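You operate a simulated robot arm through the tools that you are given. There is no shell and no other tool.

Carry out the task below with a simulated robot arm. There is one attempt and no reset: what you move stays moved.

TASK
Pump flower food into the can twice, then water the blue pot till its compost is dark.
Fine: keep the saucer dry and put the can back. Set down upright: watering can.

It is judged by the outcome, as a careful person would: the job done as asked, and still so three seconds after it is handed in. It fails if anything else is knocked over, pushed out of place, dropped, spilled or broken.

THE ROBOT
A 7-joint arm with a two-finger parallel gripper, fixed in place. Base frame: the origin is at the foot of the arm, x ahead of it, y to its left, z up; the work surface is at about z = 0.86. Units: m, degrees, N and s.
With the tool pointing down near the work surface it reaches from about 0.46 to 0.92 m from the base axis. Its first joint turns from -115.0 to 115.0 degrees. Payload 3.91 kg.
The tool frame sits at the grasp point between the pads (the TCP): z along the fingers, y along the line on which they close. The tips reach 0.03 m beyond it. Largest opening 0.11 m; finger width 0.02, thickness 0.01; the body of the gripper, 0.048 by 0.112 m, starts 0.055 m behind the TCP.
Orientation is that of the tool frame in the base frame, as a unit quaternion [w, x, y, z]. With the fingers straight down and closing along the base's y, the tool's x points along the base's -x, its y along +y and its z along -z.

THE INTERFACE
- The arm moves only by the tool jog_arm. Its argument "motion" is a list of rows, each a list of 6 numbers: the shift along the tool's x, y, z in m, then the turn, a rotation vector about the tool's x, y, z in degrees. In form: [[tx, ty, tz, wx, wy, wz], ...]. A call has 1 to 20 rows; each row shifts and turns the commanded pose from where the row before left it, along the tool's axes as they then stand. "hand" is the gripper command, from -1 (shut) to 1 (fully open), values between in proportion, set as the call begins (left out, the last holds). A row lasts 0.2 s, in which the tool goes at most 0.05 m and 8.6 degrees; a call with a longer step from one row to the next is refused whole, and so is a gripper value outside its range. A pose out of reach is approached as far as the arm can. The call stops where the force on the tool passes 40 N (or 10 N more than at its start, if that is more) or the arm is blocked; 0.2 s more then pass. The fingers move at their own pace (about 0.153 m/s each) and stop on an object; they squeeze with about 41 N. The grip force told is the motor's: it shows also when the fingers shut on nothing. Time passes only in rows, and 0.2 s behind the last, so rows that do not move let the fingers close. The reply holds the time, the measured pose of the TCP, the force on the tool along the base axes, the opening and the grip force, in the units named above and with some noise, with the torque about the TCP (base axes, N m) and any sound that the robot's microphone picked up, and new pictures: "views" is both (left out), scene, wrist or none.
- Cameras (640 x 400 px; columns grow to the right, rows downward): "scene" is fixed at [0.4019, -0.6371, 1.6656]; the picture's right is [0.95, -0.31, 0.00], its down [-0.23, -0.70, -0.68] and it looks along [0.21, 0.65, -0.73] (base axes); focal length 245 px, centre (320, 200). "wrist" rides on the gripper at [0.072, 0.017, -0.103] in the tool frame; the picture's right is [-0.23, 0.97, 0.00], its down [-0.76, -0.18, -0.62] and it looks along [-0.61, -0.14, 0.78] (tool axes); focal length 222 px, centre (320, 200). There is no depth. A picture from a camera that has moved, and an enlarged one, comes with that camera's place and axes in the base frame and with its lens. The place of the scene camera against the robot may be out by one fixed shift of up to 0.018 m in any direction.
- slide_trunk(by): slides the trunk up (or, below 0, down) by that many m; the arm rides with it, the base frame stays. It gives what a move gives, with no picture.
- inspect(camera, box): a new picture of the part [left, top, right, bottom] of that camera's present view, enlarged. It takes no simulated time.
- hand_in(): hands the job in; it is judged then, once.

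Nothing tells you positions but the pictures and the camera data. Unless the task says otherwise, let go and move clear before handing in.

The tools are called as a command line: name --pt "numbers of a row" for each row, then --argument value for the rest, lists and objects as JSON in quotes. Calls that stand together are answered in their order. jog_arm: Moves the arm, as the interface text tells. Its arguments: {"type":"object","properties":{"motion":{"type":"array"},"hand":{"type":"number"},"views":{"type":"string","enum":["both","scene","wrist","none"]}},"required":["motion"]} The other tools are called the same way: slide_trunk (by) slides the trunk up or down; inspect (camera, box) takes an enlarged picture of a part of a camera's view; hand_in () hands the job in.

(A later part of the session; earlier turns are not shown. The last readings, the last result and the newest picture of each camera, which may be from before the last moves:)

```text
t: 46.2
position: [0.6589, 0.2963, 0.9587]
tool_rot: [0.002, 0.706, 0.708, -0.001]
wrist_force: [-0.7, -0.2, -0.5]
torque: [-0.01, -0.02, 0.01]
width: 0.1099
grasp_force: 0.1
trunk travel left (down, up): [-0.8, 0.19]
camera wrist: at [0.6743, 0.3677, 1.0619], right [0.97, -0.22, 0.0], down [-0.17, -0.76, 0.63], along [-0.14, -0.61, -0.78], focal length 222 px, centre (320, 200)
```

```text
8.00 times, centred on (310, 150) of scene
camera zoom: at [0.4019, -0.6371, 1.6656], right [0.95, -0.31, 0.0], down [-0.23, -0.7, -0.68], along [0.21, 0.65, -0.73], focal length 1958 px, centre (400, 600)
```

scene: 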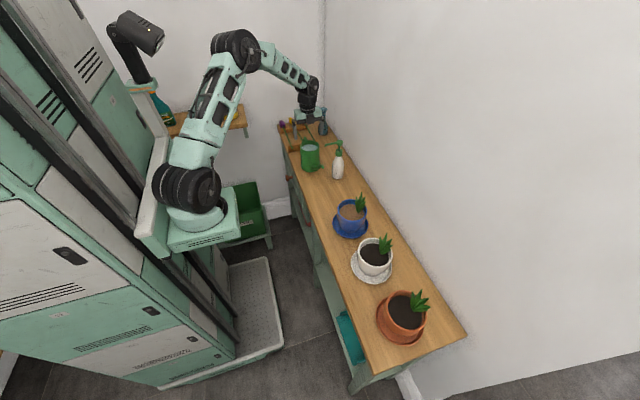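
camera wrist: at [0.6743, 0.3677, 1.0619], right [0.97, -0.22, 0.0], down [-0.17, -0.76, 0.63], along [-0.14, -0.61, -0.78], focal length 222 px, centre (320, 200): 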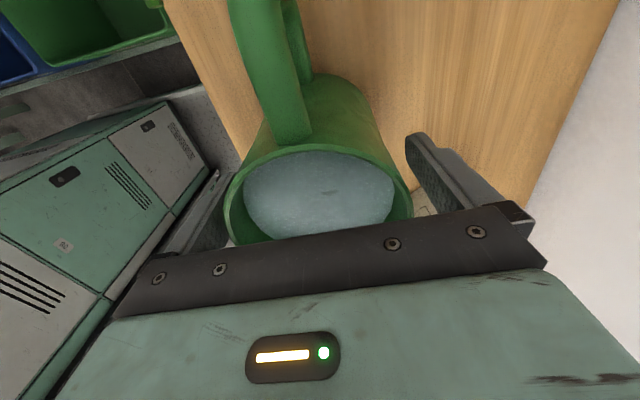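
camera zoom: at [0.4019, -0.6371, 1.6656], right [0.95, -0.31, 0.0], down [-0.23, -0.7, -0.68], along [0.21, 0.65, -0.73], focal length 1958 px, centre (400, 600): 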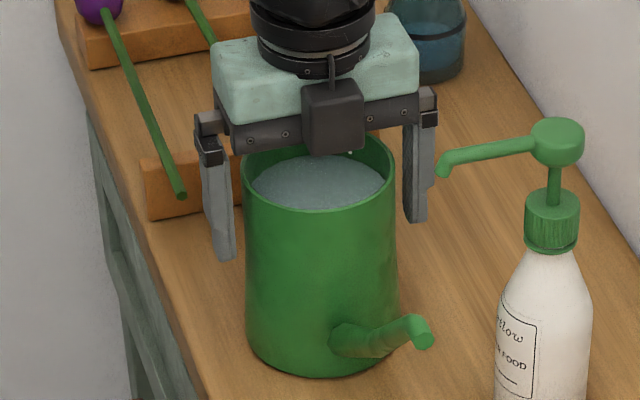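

The fingers are down both sides of the can with no contact. Closing on the body.

jog_arm --pt "0 0 0 0 0 0" --pt "0 0 0 0 0 0" --pt "0 0 0 0 0 0" --hand -1 --views "wrist"

inspect --camera "scene" --box '[285, 125, 335, 175]'

```text
t: 47.0
position: [0.6574, 0.2961, 0.9574]
tool_rot: [0.001, 0.706, 0.708, -0.002]
wrist_force: [-2.2, 1.0, 0.2]
torque: [0.1, 0.54, -0.05]
width: 0.0953
grasp_force: 40.8
trunk travel left (down, up): [-0.8, 0.19]
camera wrist: at [0.6739, 0.3677, 1.0618], right [0.97, -0.22, 0.0], down [-0.17, -0.76, 0.63], along [-0.14, -0.61, -0.78], focal length 222 px, centre (320, 200)
```

wrist: 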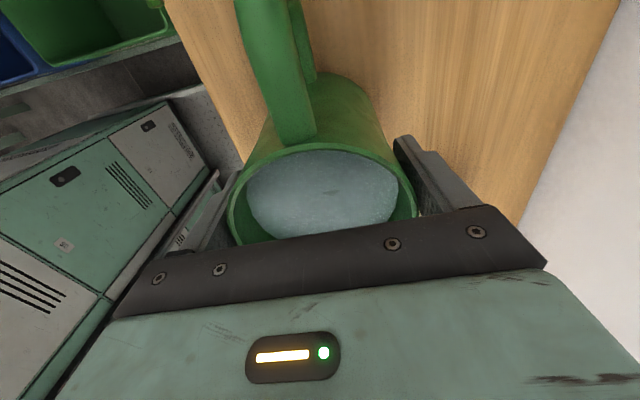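

```text
8.00 times, centred on (310, 150) of scene
camera zoom: at [0.4019, -0.6371, 1.6656], right [0.95, -0.31, 0.0], down [-0.23, -0.7, -0.68], along [0.21, 0.65, -0.73], focal length 1958 px, centre (400, 600)
```

zoom: 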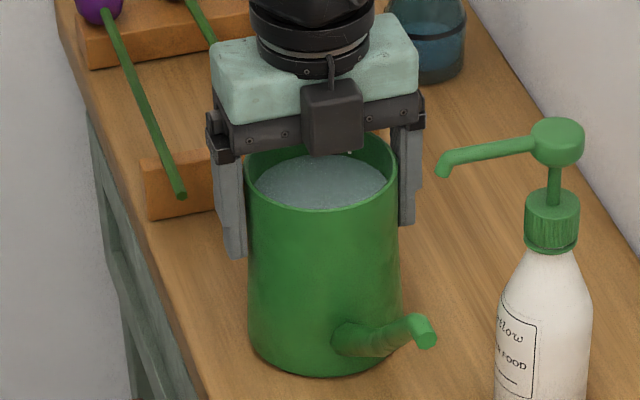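

Body gripped at 0.095 m width. Lifting a little to test.

jog_arm --pt "0 0 -0.004 0 0 0" --pt "0 0 -0.006 0 0 0" --pt "0 0 -0.008 0 0 0" --pt "0 0 0 0 0 0" --views "wrist"

inspect --camera "scene" --box '[285, 125, 335, 175]'

```text
t: 48.0
position: [0.6579, 0.2945, 0.977]
tool_rot: [0.001, 0.706, 0.709, -0.003]
wrist_force: [0.4, -0.2, -5.8]
torque: [0.07, -0.01, 0.0]
width: 0.0954
grasp_force: 41.3
trunk travel left (down, up): [-0.8, 0.19]
camera wrist: at [0.6751, 0.3667, 1.0799], right [0.97, -0.22, 0.0], down [-0.17, -0.76, 0.63], along [-0.14, -0.61, -0.78], focal length 222 px, centre (320, 200)
```

wrist: 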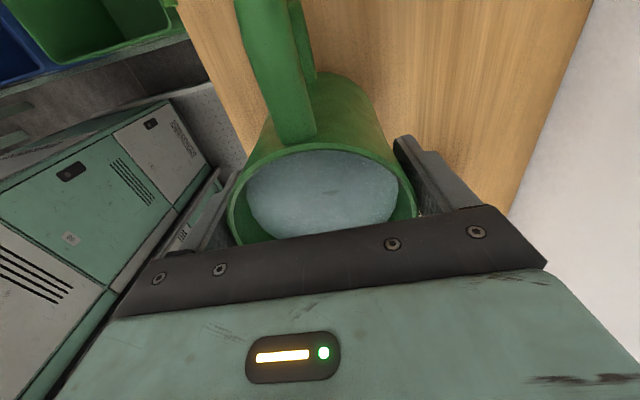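

```text
8.00 times, centred on (310, 150) of scene
camera zoom: at [0.4019, -0.6371, 1.6656], right [0.95, -0.31, 0.0], down [-0.23, -0.7, -0.68], along [0.21, 0.65, -0.73], focal length 1958 px, centre (400, 600)
```

zoom: 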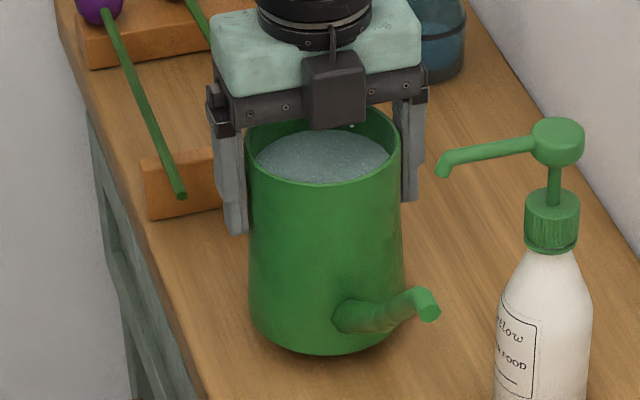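

The body grip carries the can level with almost no torque. I will lift it well above the pump height before moving toward the blue pot.

jog_arm --pt "0 0 -0.01 0 0 0" --pt "0 0 -0.02 0 0 0" --pt "0 0 -0.025 0 0 0" --pt "0 0 -0.03 0 0 0" --pt "0 0 -0.03 0 0 0" --pt "0 0 -0.03 0 0 0" --pt "0 0 -0.03 0 0 0" --pt "0 0 -0.02 0 0 0" --pt "0 0 -0.015 0 0 0" --pt "0 0 -0.005 0 0 0" --pt "0 0 0 0 0 0" --views "both"

```text
t: 50.4
position: [0.6574, 0.2961, 1.1904]
tool_rot: [0.001, 0.706, 0.708, -0.003]
wrist_force: [0.4, 0.6, -6.9]
torque: [0.06, -0.02, 0.02]
width: 0.0951
grasp_force: 40.6
trunk travel left (down, up): [-0.8, 0.19]
camera wrist: at [0.6742, 0.368, 1.2944], right [0.97, -0.22, 0.0], down [-0.17, -0.76, 0.63], along [-0.14, -0.61, -0.78], focal length 222 px, centre (320, 200)
```

scene: 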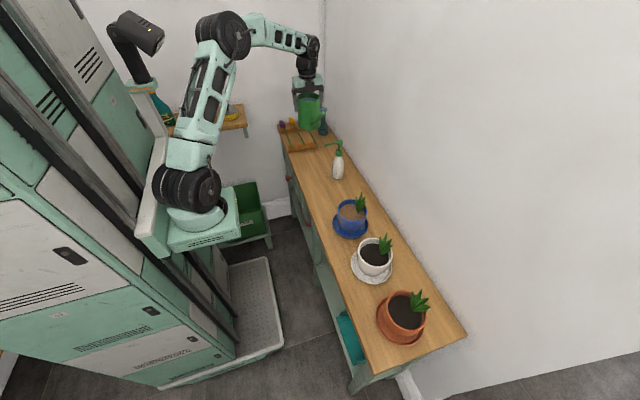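
wrist: 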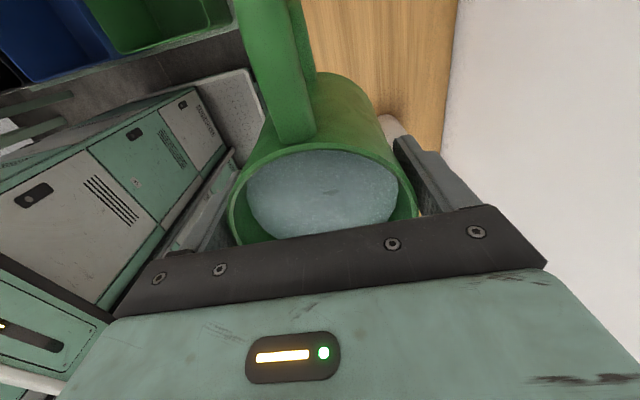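

Can is level at height. Moving across toward the pot at this height, then turning the spout by 30° toward it.

jog_arm --pt "-0.008 -0.003 0 0 0 0" --pt "-0.018 -0.006 0 0 0 0" --pt "-0.026 -0.009 0 0 0 0" --pt "-0.03 -0.0105 0 0 0 0" --pt "-0.03 -0.0105 0 0 0 0" --pt "-0.03 -0.0105 0 0 0 0" --pt "-0.03 -0.0105 0 0 0 0" --pt "-0.024 -0.008 0 0 0 0" --pt "-0.016 -0.006 0 0 0 0" --pt "-0.009 -0.003 0 0 0 0" --pt "0 0 0 0 0 -3" --pt "0 0 0 0 0 -5" --pt "0 0 0 0 0 -6" --pt "0 0 0 0 0 -6" --pt "0 0 0 0 0 -5" --pt "0 0 0 0 0 -3" --pt "0 0 0 0 0 -2" --pt "0 0 0 0 0 0" --views "both"

inspect --camera "scene" --box '[270, 110, 410, 250]'

```text
t: 54.2
position: [0.5829, 0.0758, 1.1914]
tool_rot: [0.001, 0.499, 0.867, -0.002]
wrist_force: [-0.3, 0.2, -7.0]
torque: [0.05, 0.04, -0.02]
width: 0.0953
grasp_force: 41.1
trunk travel left (down, up): [-0.8, 0.19]
camera wrist: at [0.56, 0.1453, 1.2956], right [0.96, 0.29, 0.0], down [0.23, -0.74, 0.63], along [0.18, -0.6, -0.78], focal length 222 px, centre (320, 200)
```

scene: 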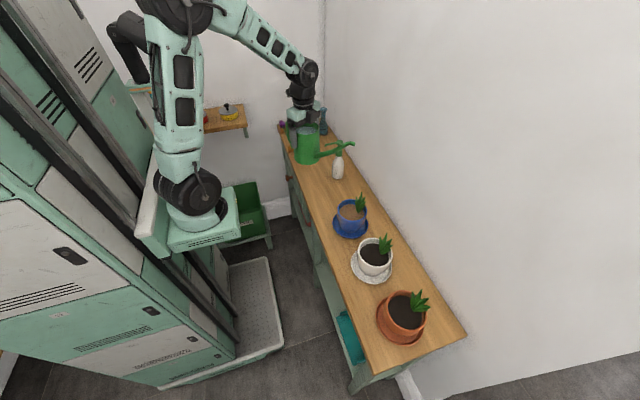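
wrist: 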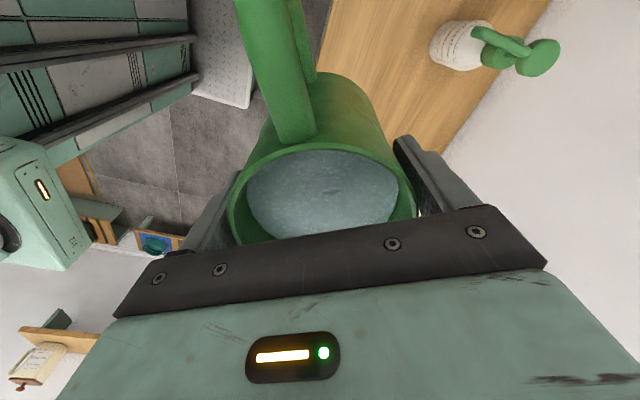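

```text
2.86 times, centred on (340, 180) of scene
camera zoom: at [0.4019, -0.6371, 1.6656], right [0.95, -0.31, 0.0], down [-0.23, -0.7, -0.68], along [0.21, 0.65, -0.73], focal length 699 px, centre (263, 257)
```

zoom: 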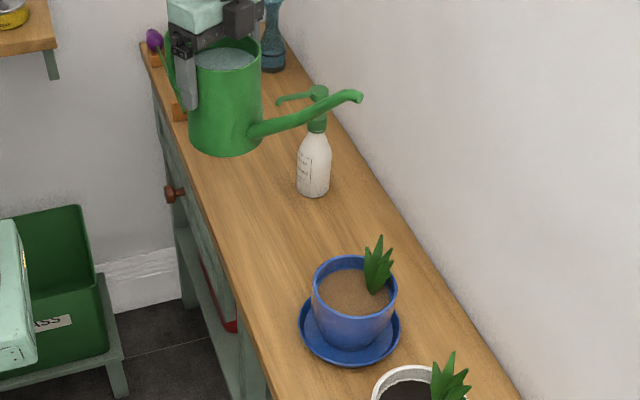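

The can is over the front of the bench, with its spout aimed at the blue pot. I will lower it toward pouring height, still level, and check alignment.

jog_arm --pt "-0.003 -0.003 0.01 0 0 0" --pt "-0.003 -0.0027 0.02 0 0 0" --pt "0 0 0.025 0 0 0" --pt "0 0 0.025 0 0 0" --pt "0 0 0.025 0 0 0" --pt "0 0 0.015 0 0 0" --pt "0 0 0.01 0 0 0" --pt "0 0 0 0 0 0" --views "both"

inspect --camera "scene" --box '[290, 130, 390, 250]'

```text
t: 56.0
position: [0.5792, 0.0662, 1.062]
tool_rot: [0.0, 0.498, 0.867, -0.002]
wrist_force: [0.4, -0.5, -7.4]
torque: [0.05, 0.05, 0.0]
width: 0.0951
grasp_force: 41.0
trunk travel left (down, up): [-0.8, 0.19]
camera wrist: at [0.5583, 0.1366, 1.1653], right [0.96, 0.29, 0.0], down [0.23, -0.75, 0.63], along [0.18, -0.6, -0.78], focal length 222 px, centre (320, 200)
```

scene: 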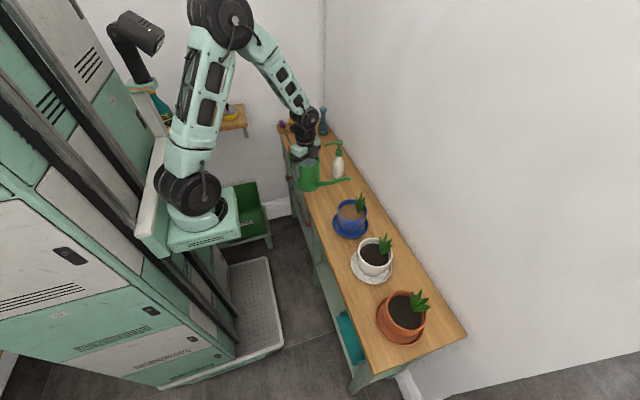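
wrist: 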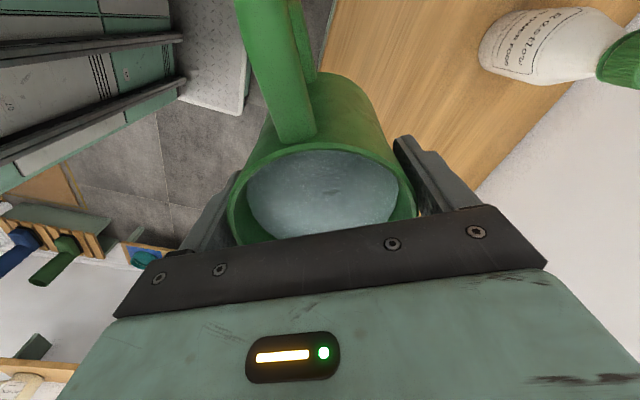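

```text
3.33 times, centred on (340, 190) of scene
camera zoom: at [0.4019, -0.6371, 1.6656], right [0.95, -0.31, 0.0], down [-0.23, -0.7, -0.68], along [0.21, 0.65, -0.73], focal length 816 px, centre (253, 233)
```

zoom: 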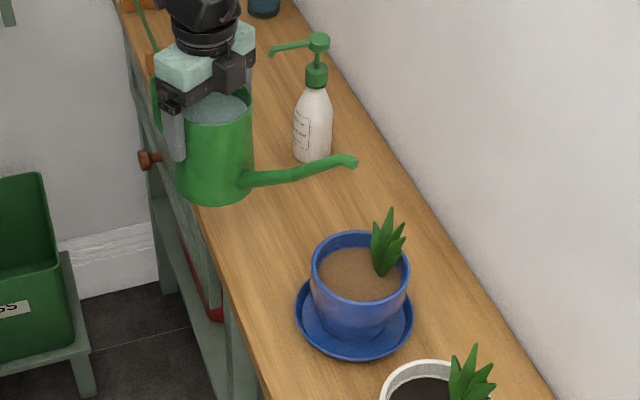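

The spout tip is in line with the pot. I will come down to just above the pot and tilt to 10°, below the angle where I expect flow.

jog_arm --pt "0 0.0023 0.01 0 0 0" --pt "0 0.0023 0.018 0 0 0" --pt "0 0.0023 0.018 0 0 0" --pt "0 0.0023 0.012 0 0 0" --pt "0 0 0.004 0 2 0" --pt "0 0 0 0 2.5 0" --pt "0 0 0 0 2.5 0" --pt "0 0 0 0 2 0" --pt "0 0 0 0 1 0" --pt "0 0 0 0 0 0" --views "both"

inspect --camera "scene" --box '[290, 140, 390, 250]'

```text
t: 58.2
position: [0.5869, 0.0706, 1.0003]
tool_rot: [-0.075, 0.497, 0.863, 0.041]
wrist_force: [-0.4, -0.1, -8.1]
torque: [0.01, 0.01, -0.02]
width: 0.0951
grasp_force: 41.4
trunk travel left (down, up): [-0.8, 0.19]
camera wrist: at [0.5751, 0.125, 1.1146], right [0.95, 0.3, -0.04], down [0.28, -0.83, 0.48], along [0.11, -0.47, -0.87], focal length 222 px, centre (320, 200)
```

scene: 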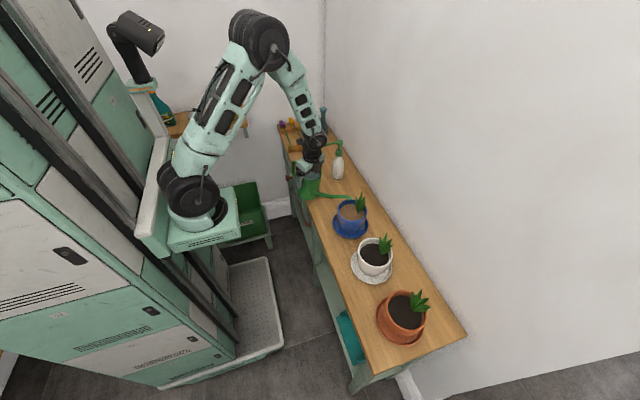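
wrist: 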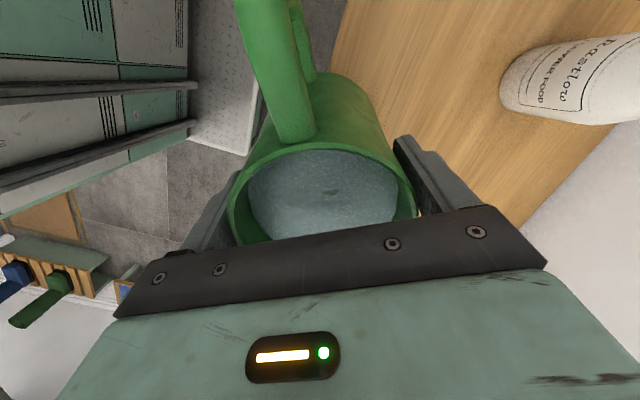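

```text
3.64 times, centred on (340, 195) of scene
camera zoom: at [0.4019, -0.6371, 1.6656], right [0.95, -0.31, 0.0], down [-0.23, -0.7, -0.68], along [0.21, 0.65, -0.73], focal length 890 px, centre (247, 218)
```

zoom: 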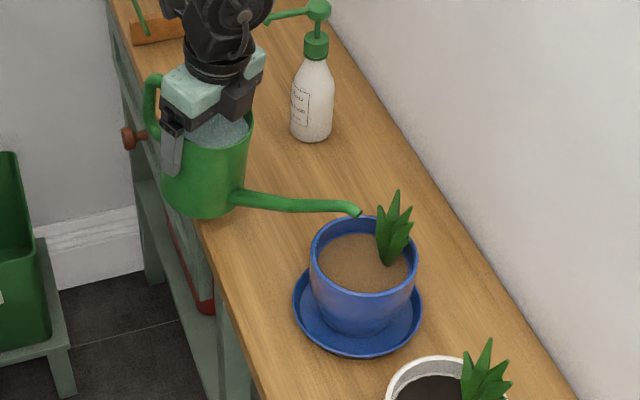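

The spout tip is 1.4 cm short of the pot centre, about 6 cm above the compost. I will lower slightly and start tilting in small steps, keeping the tip in place.

jog_arm --pt "-0.0018 0 0.01 0 0 0" --pt "-0.0018 0 0.01 0 0 0" --pt "0.0006 0 -0.0035 0 1 0" --pt "0.0006 0 -0.0035 0 1 0" --pt "0.0007 0 -0.0035 0 1 0" --pt "0 0 0 0 0 0" --pt "0 0 0 0 0 0" --views "scene"

inspect --camera "scene" --box '[320, 170, 390, 250]'

inspect --camera "wrist" --box '[220, 130, 440, 250]'

```text
t: 59.8
position: [0.5881, 0.0717, 0.9918]
tool_rot: [-0.097, 0.495, 0.862, 0.054]
wrist_force: [-0.2, 0.1, -6.8]
torque: [-0.01, 0.0, 0.04]
width: 0.0952
grasp_force: 40.7
trunk travel left (down, up): [-0.8, 0.19]
```

scene: 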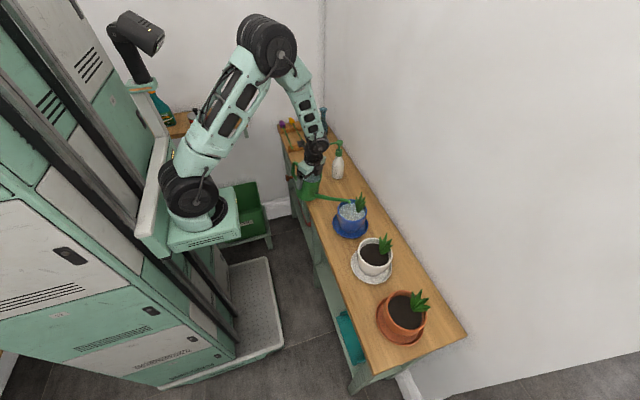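

```text
5.00 times, centred on (355, 210) of scene
camera zoom: at [0.4019, -0.6371, 1.6656], right [0.95, -0.31, 0.0], down [-0.23, -0.7, -0.68], along [0.21, 0.65, -0.73], focal length 1224 px, centre (145, 150)
```

zoom: 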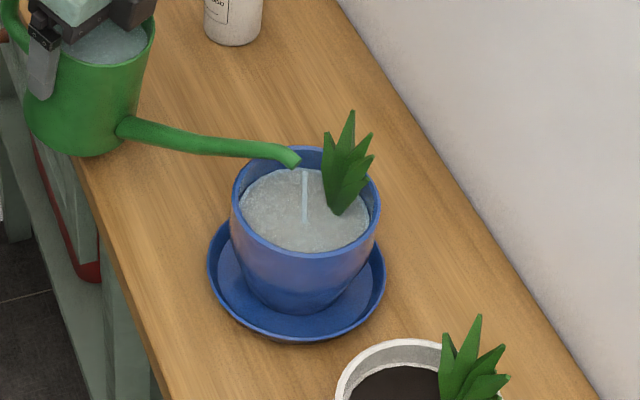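

```text
2.91 times, centred on (330, 190) of wrist
camera zoom: at [0.5784, 0.1199, 1.1076], right [0.95, 0.3, -0.05], down [0.29, -0.85, 0.44], along [0.09, -0.43, -0.9], focal length 646 px, centre (291, 229)
```

zoom: 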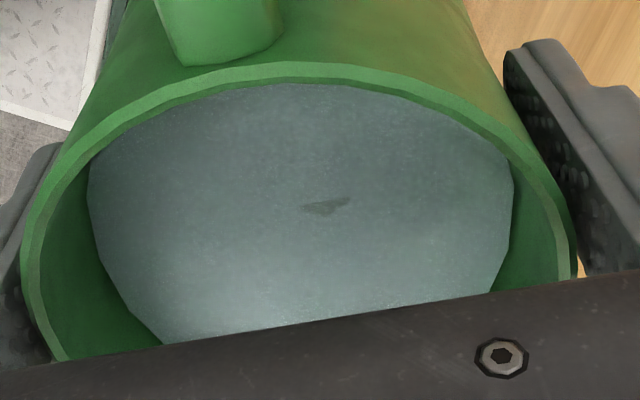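

Water is already flowing and pooling on the compost, so I will stop the pour at once and let it soak in.

jog_arm --pt "0 0 0 0 -6 0" --pt "0 0 0 0 -5 0" --views "scene"

inspect --camera "scene" --box '[320, 170, 390, 250]'

```text
t: 60.4
position: [0.5879, 0.0709, 0.9904]
tool_rot: [-0.014, 0.499, 0.866, 0.008]
wrist_force: [0.2, -0.4, -8.1]
torque: [0.08, 0.02, -0.02]
width: 0.0951
grasp_force: 40.6
trunk travel left (down, up): [-0.8, 0.19]
```

scene: 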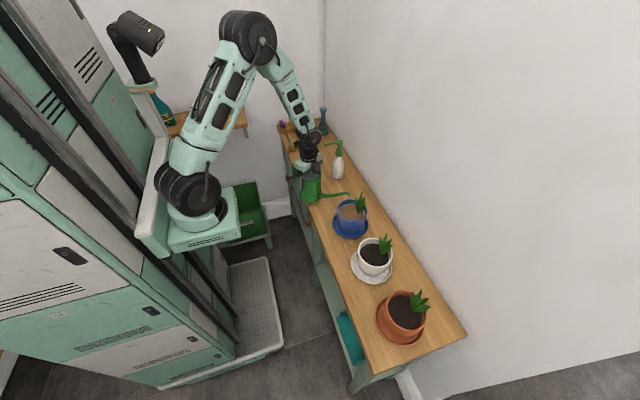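

```text
5.00 times, centred on (355, 210) of scene
camera zoom: at [0.4019, -0.6371, 1.6656], right [0.95, -0.31, 0.0], down [-0.23, -0.7, -0.68], along [0.21, 0.65, -0.73], focal length 1224 px, centre (145, 150)
```

zoom: 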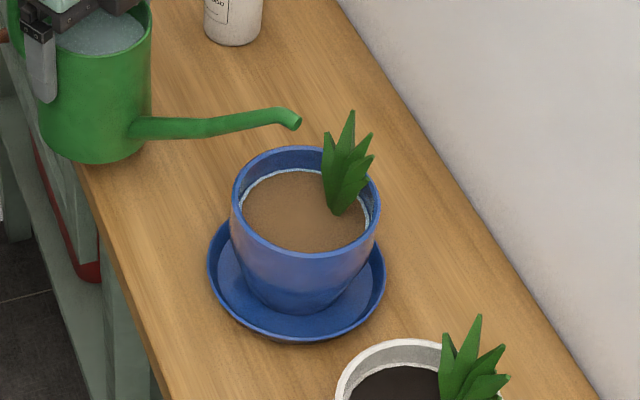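

The pour has stopped and the water is soaking in. I will wait a moment and look at the compost colour and the saucer.

jog_arm --pt "0 0 0 0 0 0" --pt "0 0 0 0 0 0" --pt "0 0 0 0 0 0" --pt "0 0 0 0 0 0" --pt "0 0 0 0 0 0" --views "none"

inspect --camera "scene" --box '[320, 170, 390, 250]'

inspect --camera "wrist" --box '[220, 130, 440, 250]'

```text
t: 61.6
position: [0.587, 0.0715, 0.9905]
tool_rot: [-0.014, 0.498, 0.867, 0.006]
wrist_force: [-0.4, 0.1, -7.0]
torque: [0.05, 0.02, 0.02]
width: 0.0955
grasp_force: 41.0
trunk travel left (down, up): [-0.8, 0.19]
```

```text
5.00 times, centred on (355, 210) of scene
camera zoom: at [0.4019, -0.6371, 1.6656], right [0.95, -0.31, 0.0], down [-0.23, -0.7, -0.68], along [0.21, 0.65, -0.73], focal length 1224 px, centre (145, 150)
```

zoom: 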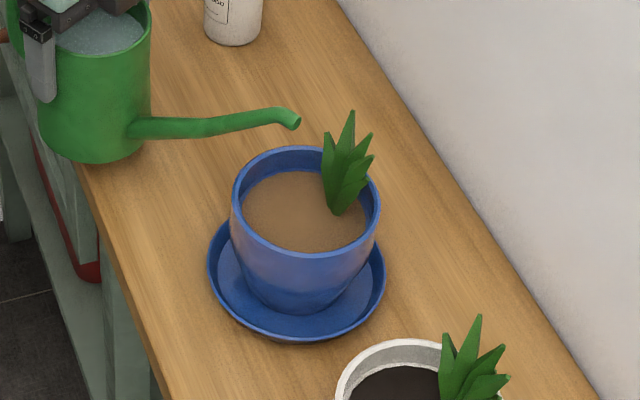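

```text
2.91 times, centred on (330, 190) of wrist
camera zoom: at [0.5675, 0.1383, 1.0962], right [0.96, 0.29, -0.01], down [0.24, -0.76, 0.6], along [0.17, -0.58, -0.8], focal length 646 px, centre (291, 229)
```

zoom: 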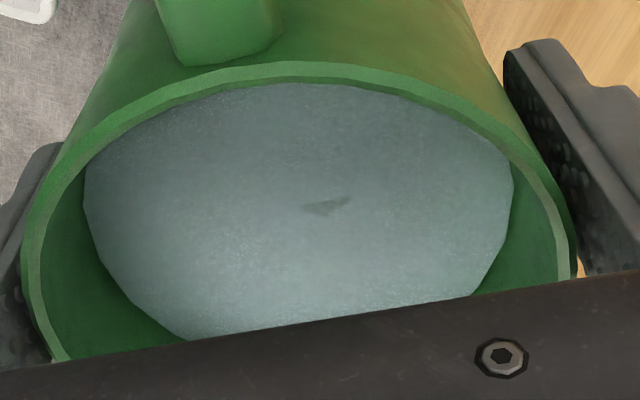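

The compost is only a little darker and the saucer is dry. I will pour another short burst at the same angle and let it soak.

jog_arm --pt "0 0 0 0 6 0" --pt "0 0 0 0 5 0" --pt "0 0 0 0 0.5 0" --pt "0 0 0 0 0 0" --pt "0 0 0 0 0 0" --views "none"

inspect --camera "scene" --box '[320, 170, 390, 250]'

jog_arm --pt "0 0 0 0 -6 0" --pt "0 0 0 0 -5 0" --pt "0 0 0 0 -0.5 0" --pt "0 0 0 0 0 0" --pt "0 0 0 0 0 0" --pt "0 0 0 0 0 0" --views "none"

inspect --camera "scene" --box '[320, 170, 390, 250]'

```text
t: 62.8
position: [0.5872, 0.0725, 0.9901]
tool_rot: [-0.101, 0.496, 0.861, 0.056]
wrist_force: [0.4, 0.0, -7.2]
torque: [0.03, 0.02, 0.03]
width: 0.0952
grasp_force: 40.9
trunk travel left (down, up): [-0.8, 0.19]
```

```text
5.00 times, centred on (355, 210) of scene
camera zoom: at [0.4019, -0.6371, 1.6656], right [0.95, -0.31, 0.0], down [-0.23, -0.7, -0.68], along [0.21, 0.65, -0.73], focal length 1224 px, centre (145, 150)
```

zoom: 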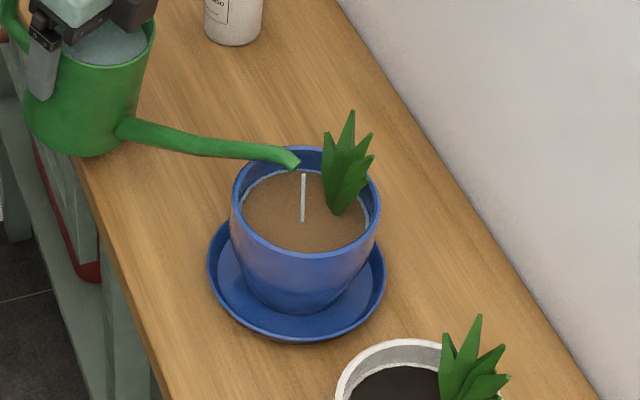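

```text
t: 64.2
position: [0.5875, 0.0704, 0.9897]
tool_rot: [-0.014, 0.499, 0.866, 0.005]
wrist_force: [0.4, -0.8, -7.2]
torque: [0.04, 0.02, 0.02]
width: 0.0951
grasp_force: 41.1
trunk travel left (down, up): [-0.8, 0.19]
```

```text
5.00 times, centred on (355, 210) of scene
camera zoom: at [0.4019, -0.6371, 1.6656], right [0.95, -0.31, 0.0], down [-0.23, -0.7, -0.68], along [0.21, 0.65, -0.73], focal length 1224 px, centre (145, 150)
```

zoom: 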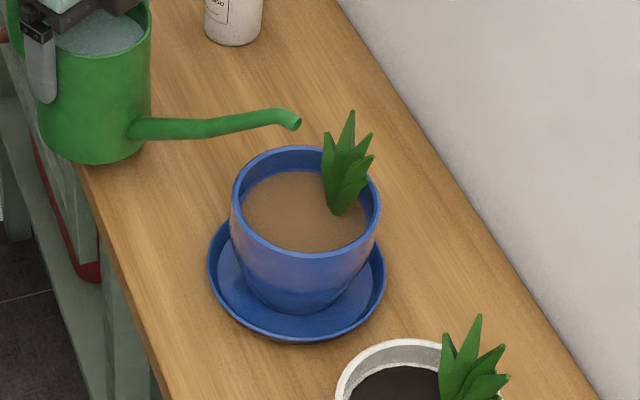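

The stream was thin and soaked straight in. I will pour again and hold a bit longer, watching for pooling.

jog_arm --pt "0 0 0 0 6 0" --pt "0 0 0 0 5 0" --pt "0 0 0 0 1 0" --pt "0 0 0 0 0 0" --pt "0 0 0 0 0 0" --pt "0 0 0 0 0 0" --pt "0 0 0 0 0 0" --views "none"

inspect --camera "scene" --box '[320, 170, 390, 250]'

```text
t: 65.8
position: [0.5867, 0.0705, 0.99]
tool_rot: [-0.105, 0.495, 0.86, 0.058]
wrist_force: [-0.3, -0.5, -7.1]
torque: [0.01, 0.01, 0.0]
width: 0.0953
grasp_force: 40.7
trunk travel left (down, up): [-0.8, 0.19]
```

```text
5.00 times, centred on (355, 210) of scene
camera zoom: at [0.4019, -0.6371, 1.6656], right [0.95, -0.31, 0.0], down [-0.23, -0.7, -0.68], along [0.21, 0.65, -0.73], focal length 1224 px, centre (145, 150)
```

zoom: 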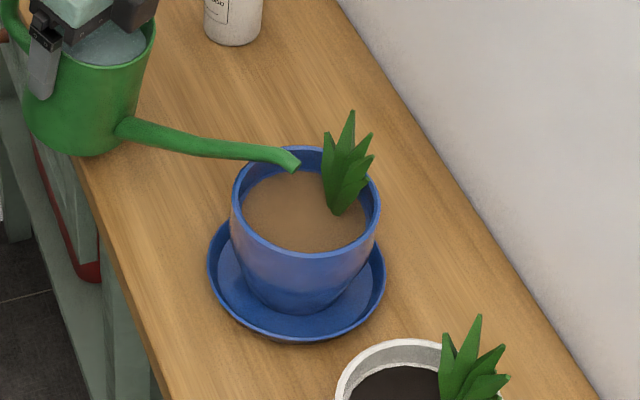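

No stream at this angle now, since the can's level has dropped. I will tilt further in 1° steps, keeping the tip height.

jog_arm --pt "0.0009 0 -0.0034 0 1 0" --pt "0 0 0 0 0 0" --pt "0.0009 0 -0.0034 0 1 0" --pt "0 0 0 0 0 0" --views "none"

inspect --camera "scene" --box '[320, 170, 390, 250]'

```text
t: 66.8
position: [0.5888, 0.0716, 0.9977]
tool_rot: [-0.12, 0.495, 0.858, 0.067]
wrist_force: [0.3, 0.1, -7.7]
torque: [-0.03, -0.02, -0.02]
width: 0.0952
grasp_force: 41.6
trunk travel left (down, up): [-0.8, 0.19]
```

```text
5.00 times, centred on (355, 210) of scene
camera zoom: at [0.4019, -0.6371, 1.6656], right [0.95, -0.31, 0.0], down [-0.23, -0.7, -0.68], along [0.21, 0.65, -0.73], focal length 1224 px, centre (145, 150)
```

zoom: 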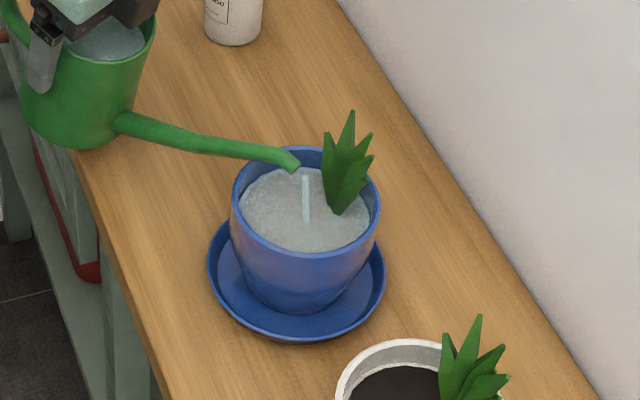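

Flowing and pooling again. I will hold still, as the flow limits itself, and watch it soak.

jog_arm --pt "0 0 0 0 0 0" --pt "0 0 0 0 0 0" --pt "0 0 0 0 0 0" --views "none"

inspect --camera "scene" --box '[320, 170, 390, 250]'

```text
t: 67.6
position: [0.5874, 0.071, 0.9963]
tool_rot: [-0.12, 0.494, 0.859, 0.067]
wrist_force: [-0.4, -0.1, -6.6]
torque: [-0.06, -0.03, 0.0]
width: 0.0951
grasp_force: 40.9
trunk travel left (down, up): [-0.8, 0.19]
```

```text
5.00 times, centred on (355, 210) of scene
camera zoom: at [0.4019, -0.6371, 1.6656], right [0.95, -0.31, 0.0], down [-0.23, -0.7, -0.68], along [0.21, 0.65, -0.73], focal length 1224 px, centre (145, 150)
```

zoom: 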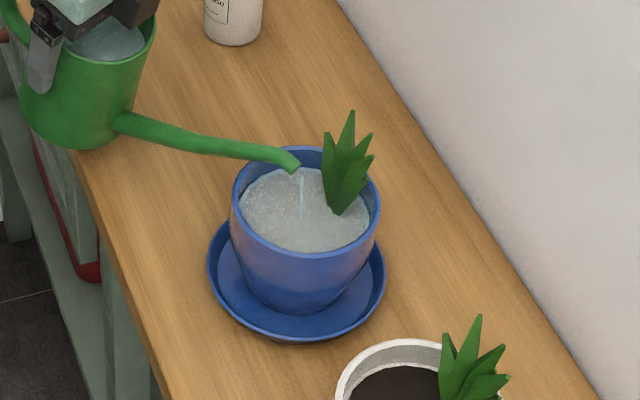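

jog_arm --pt "0 0 0 0 0 0" --pt "0 0 0 0 0 0" --pt "0 0 0 0 0 0" --pt "0 0 0 0 0 0" --pt "0 0 0 0 0 0" --views "none"

inspect --camera "scene" --box '[320, 170, 390, 250]'

```text
t: 68.8
position: [0.5876, 0.0709, 0.9969]
tool_rot: [-0.121, 0.494, 0.858, 0.067]
wrist_force: [0.3, 0.1, -6.9]
torque: [-0.02, -0.01, 0.04]
width: 0.0952
grasp_force: 41.0
trunk travel left (down, up): [-0.8, 0.19]
```

```text
5.00 times, centred on (355, 210) of scene
camera zoom: at [0.4019, -0.6371, 1.6656], right [0.95, -0.31, 0.0], down [-0.23, -0.7, -0.68], along [0.21, 0.65, -0.73], focal length 1224 px, centre (145, 150)
```

zoom: 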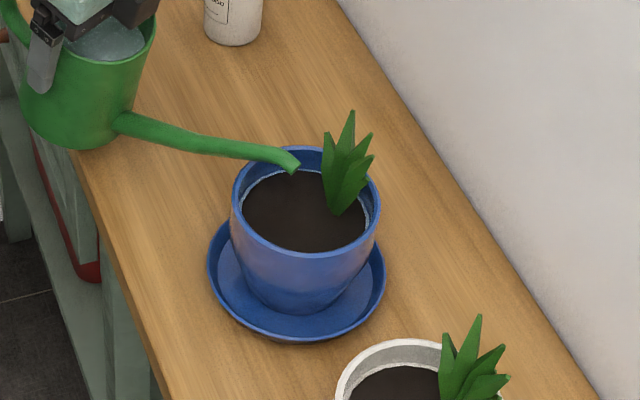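

The compost has turned dark like the other pots and the saucer is still dry. I will level the can straight away.

jog_arm --pt "0 0 0 0 -5 0" --pt "0 0 0 0 -6 0" --pt "0 0 0 0 -4.9 0" --pt "0 0 0 0 0 0" --pt "0 0 0 0 0 0" --pt "0 0 0 0 0 0" --views "both"

inspect --camera "scene" --box '[320, 170, 390, 250]'

```text
t: 70.2
position: [0.5864, 0.0714, 0.9974]
tool_rot: [0.0, 0.499, 0.867, -0.002]
wrist_force: [0.5, 0.3, -6.3]
torque: [0.1, 0.01, -0.01]
width: 0.0954
grasp_force: 40.9
trunk travel left (down, up): [-0.8, 0.19]
camera wrist: at [0.566, 0.141, 1.1007], right [0.96, 0.29, 0.0], down [0.23, -0.75, 0.62], along [0.18, -0.6, -0.78], focal length 222 px, centre (320, 200)
```

scene: 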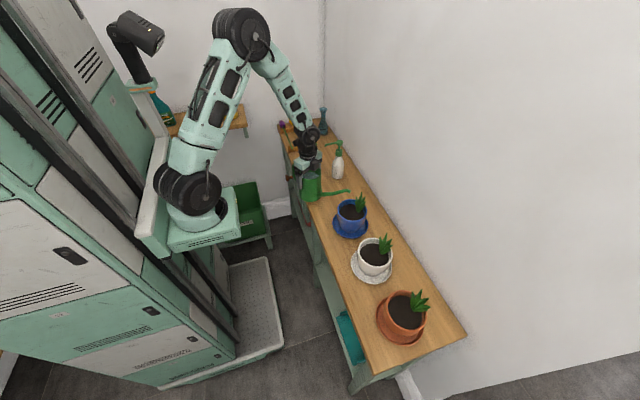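
wrist: 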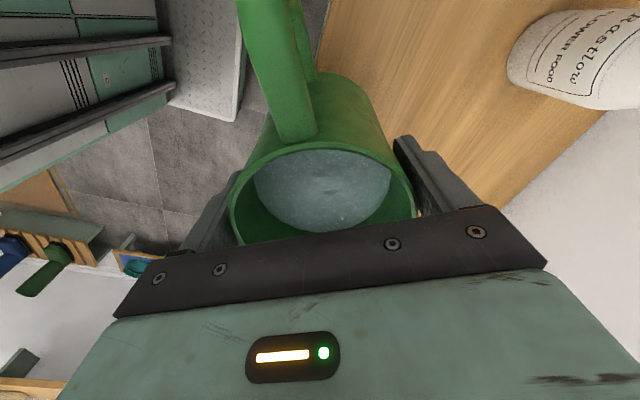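

```text
5.00 times, centred on (355, 210) of scene
camera zoom: at [0.4019, -0.6371, 1.6656], right [0.95, -0.31, 0.0], down [-0.23, -0.7, -0.68], along [0.21, 0.65, -0.73], focal length 1224 px, centre (145, 150)
```

zoom: 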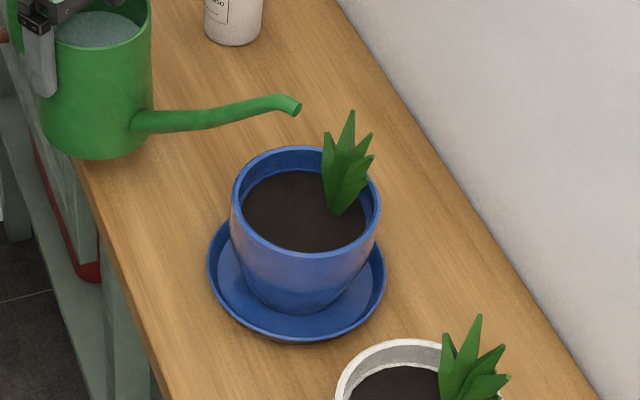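

The compost stays dark, the saucer is dry, and the can is level. Now I will lift straight up and turn the can back to its original heading.

jog_arm --pt "0 0 -0.01 0 0 0" --pt "0 0 -0.02 0 0 0" --pt "0 0 -0.03 0 0 0" --pt "0 0 -0.03 0 0 0" --pt "0 0 -0.03 0 0 0" --pt "0 0 -0.03 0 0 0" --pt "0 0 -0.025 0 0 0" --pt "0 0 -0.015 0 0 0" --pt "0 0 -0.005 0 0 0" --pt "0 0 0 0 0 3" --pt "0 0 0 0 0 5" --pt "0 0 0 0 0 6" --pt "0 0 0 0 0 6" --pt "0 0 0 0 0 6" --pt "0 0 0 0 0 4" --pt "0 0 0 0 0 3" --pt "0 0 0 0 0 0" --views "scene"

inspect --camera "scene" --box '[320, 170, 390, 250]'

```text
t: 73.8
position: [0.5886, 0.0733, 1.1929]
tool_rot: [0.001, 0.725, 0.689, -0.002]
wrist_force: [0.1, 0.1, -7.1]
torque: [0.08, -0.02, 0.01]
width: 0.0953
grasp_force: 41.0
trunk travel left (down, up): [-0.8, 0.19]
```

scene: 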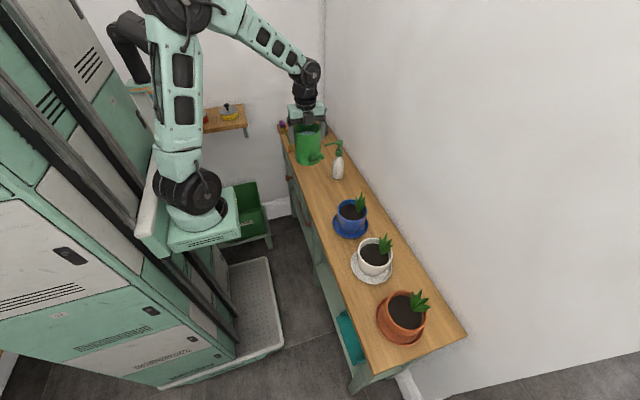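

```text
5.00 times, centred on (355, 210) of scene
camera zoom: at [0.4019, -0.6371, 1.6656], right [0.95, -0.31, 0.0], down [-0.23, -0.7, -0.68], along [0.21, 0.65, -0.73], focal length 1224 px, centre (145, 150)
```

zoom: 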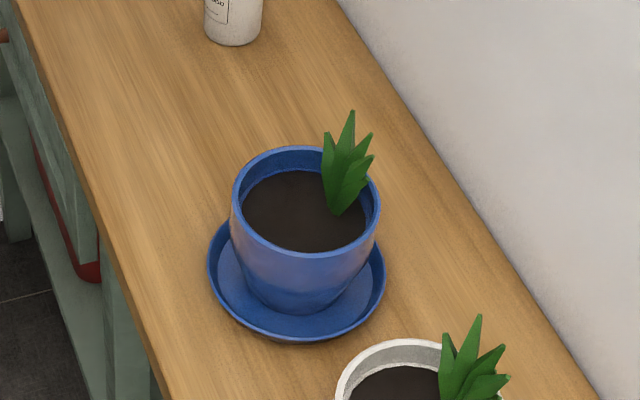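

The bench and saucer are dry. Carrying the can back at height over its original place.

jog_arm --pt "0.0089 0.0021 0 0 0 0" --pt "0.0179 0.0042 0 0 0 0" --pt "0.0257 0.0061 0 0 0 0" --pt "0.0302 0.0071 0 0 0 0" --pt "0.0302 0.0071 0 0 0 0" --pt "0.0302 0.0071 0 0 0 0" --pt "0.0302 0.0071 0 0 0 0" --pt "0.0235 0.0056 0 0 0 0" --pt "0.0168 0.004 0 0 0 0" --pt "0.0101 0.0024 0 0 0 0" --pt "0 0 0 0 0 0" --views "scene"

```text
t: 76.2
position: [0.6527, 0.2932, 1.1925]
tool_rot: [0.0, 0.724, 0.69, -0.002]
wrist_force: [0.3, -0.3, -6.6]
torque: [0.1, 0.04, 0.03]
width: 0.0951
grasp_force: 41.4
trunk travel left (down, up): [-0.8, 0.19]
```

scene: 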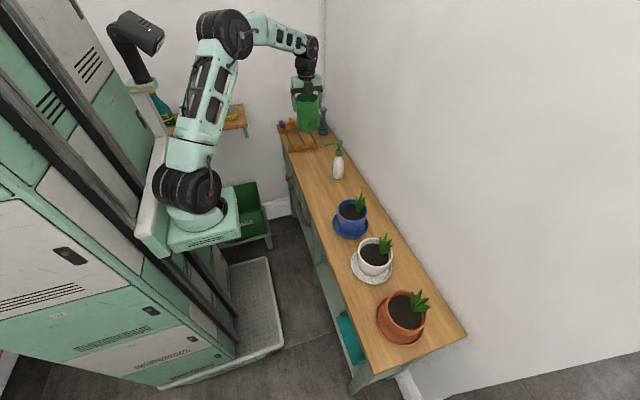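

Over the original spot. Lowering to just above the bench.

jog_arm --pt "0 0 0.01 0 0 0" --pt "0 0 0.02 0 0 0" --pt "0 0 0.03 0 0 0" --pt "0 0 0.03 0 0 0" --pt "0 0 0.03 0 0 0" --pt "0 0 0.03 0 0 0" --pt "0 0 0.03 0 0 0" --pt "0 0 0.02 0 0 0" --pt "0 0 0.015 0 0 0" --pt "0 0 0.007 0 0 0" --pt "0 0 0 0 0 0" --views "wrist"

inspect --camera "scene" --box '[280, 110, 360, 190]'

```text
t: 78.6
position: [0.6491, 0.2923, 0.9694]
tool_rot: [0.001, 0.724, 0.689, -0.002]
wrist_force: [-0.3, -0.8, -7.8]
torque: [0.08, 0.0, 0.01]
width: 0.0953
grasp_force: 41.6
trunk travel left (down, up): [-0.8, 0.19]
camera wrist: at [0.6705, 0.3622, 1.0732], right [0.96, -0.27, 0.0], down [-0.21, -0.75, 0.63], along [-0.17, -0.6, -0.78], focal length 222 px, centre (320, 200)
```

wrist: 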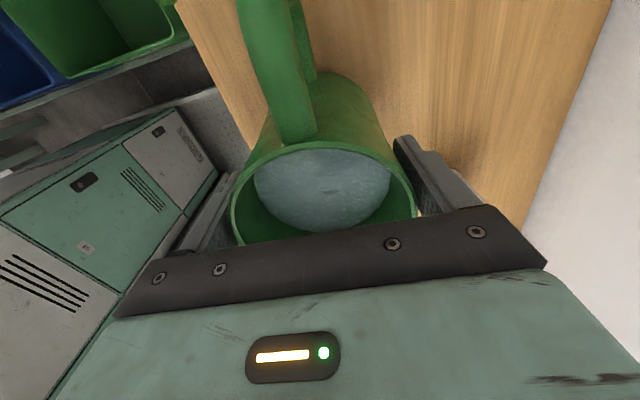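

```text
5.00 times, centred on (320, 150) of scene
camera zoom: at [0.4019, -0.6371, 1.6656], right [0.95, -0.31, 0.0], down [-0.23, -0.7, -0.68], along [0.21, 0.65, -0.73], focal length 1224 px, centre (320, 450)
```

zoom: 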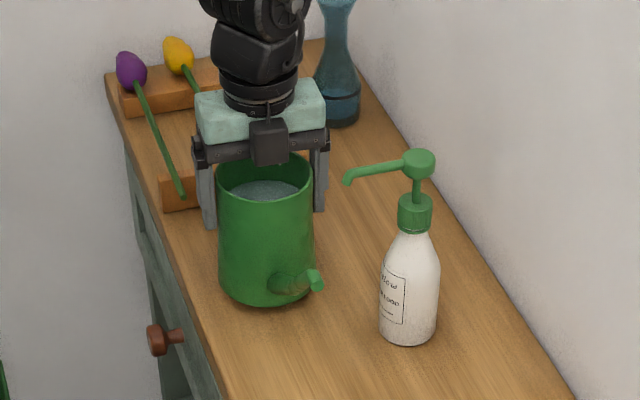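

The can is back in line with where it started, a few millimetres short in y. I will correct this and lower in small steps onto the bench.

jog_arm --pt "0.0025 0 0.003 0 0 0" --pt "0.0025 0 0.003 0 0 0" --pt "0 0 0.002 0 0 0" --pt "0 0 0 0 0 0" --views "none"

jog_arm --pt "0 0 0.0015 0 0 0" --pt "0 0 0 0 0 0" --views "none"

```text
t: 79.6
position: [0.6508, 0.2974, 0.9615]
tool_rot: [0.0, 0.724, 0.69, -0.001]
wrist_force: [0.5, -0.5, -7.0]
torque: [0.09, -0.02, -0.03]
width: 0.0953
grasp_force: 41.1
trunk travel left (down, up): [-0.8, 0.19]
```

```text
t: 80.2
position: [0.6494, 0.2968, 0.9597]
tool_rot: [0.0, 0.724, 0.69, -0.001]
wrist_force: [-0.7, -0.7, -6.2]
torque: [0.07, 0.01, -0.03]
width: 0.0952
grasp_force: 40.9
trunk travel left (down, up): [-0.8, 0.19]
```

jog_arm --pt "0 0 0.0015 0 0 0" --pt "0 0 0 0 0 0" --views "none"

```text
t: 80.8
position: [0.6518, 0.2971, 0.9603]
tool_rot: [0.001, 0.724, 0.689, 0.0]
wrist_force: [-2.0, -0.2, 4.1]
torque: [-0.51, -0.03, -0.13]
width: 0.0951
grasp_force: 41.3
trunk travel left (down, up): [-0.8, 0.19]
```

The front edge has touched. One more millimetre to seat it, then check.

jog_arm --pt "0 0 0.001 0 0 0" --pt "0 0 0 0 0 0" --views "none"

inspect --camera "scene" --box '[280, 110, 360, 190]'

```text
t: 81.4
position: [0.6504, 0.2975, 0.959]
tool_rot: [0.001, 0.725, 0.689, -0.001]
wrist_force: [-2.8, -2.1, 15.8]
torque: [-1.27, 0.02, -0.22]
width: 0.0952
grasp_force: 41.4
trunk travel left (down, up): [-0.8, 0.19]
```

```text
5.00 times, centred on (320, 150) of scene
camera zoom: at [0.4019, -0.6371, 1.6656], right [0.95, -0.31, 0.0], down [-0.23, -0.7, -0.68], along [0.21, 0.65, -0.73], focal length 1224 px, centre (320, 450)
```

zoom: 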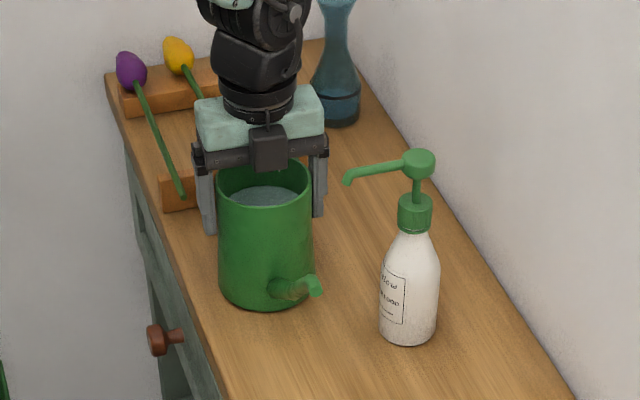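

The can sits as it did at the start. I will relieve the downward push and open the fingers.

jog_arm --pt "0 0 -0.0015 0 0 0" --pt "0 0 0 0 0 0" --views "none"

jog_arm --pt "0 0 0 0 0 0" --pt "0 0 0 0 0 0" --hand 1 --views "wrist"

inspect --camera "scene" --box '[280, 110, 360, 190]'

```text
t: 82.0
position: [0.6498, 0.2971, 0.9587]
tool_rot: [0.0, 0.724, 0.69, -0.001]
wrist_force: [-3.2, -0.2, 9.3]
torque: [-0.48, -0.49, -0.14]
width: 0.0952
grasp_force: 41.0
trunk travel left (down, up): [-0.8, 0.19]
```

```text
t: 82.6
position: [0.6509, 0.2969, 0.959]
tool_rot: [0.001, 0.724, 0.69, -0.002]
wrist_force: [-0.2, -0.1, 0.0]
torque: [-0.01, -0.02, 0.03]
width: 0.1098
grasp_force: 0.0
trunk travel left (down, up): [-0.8, 0.19]
camera wrist: at [0.6716, 0.3675, 1.0626], right [0.96, -0.27, 0.0], down [-0.21, -0.75, 0.63], along [-0.17, -0.6, -0.78], focal length 222 px, centre (320, 200)
```

wrist: 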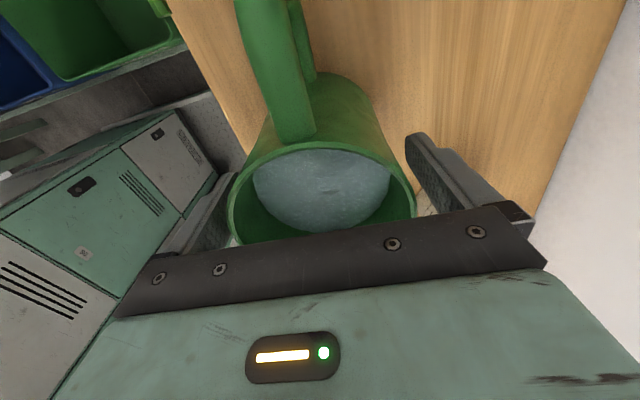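

```text
5.00 times, centred on (320, 150) of scene
camera zoom: at [0.4019, -0.6371, 1.6656], right [0.95, -0.31, 0.0], down [-0.23, -0.7, -0.68], along [0.21, 0.65, -0.73], focal length 1224 px, centre (320, 450)
```

zoom: 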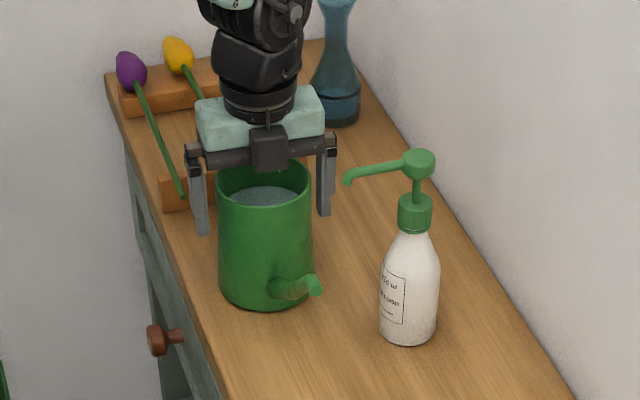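

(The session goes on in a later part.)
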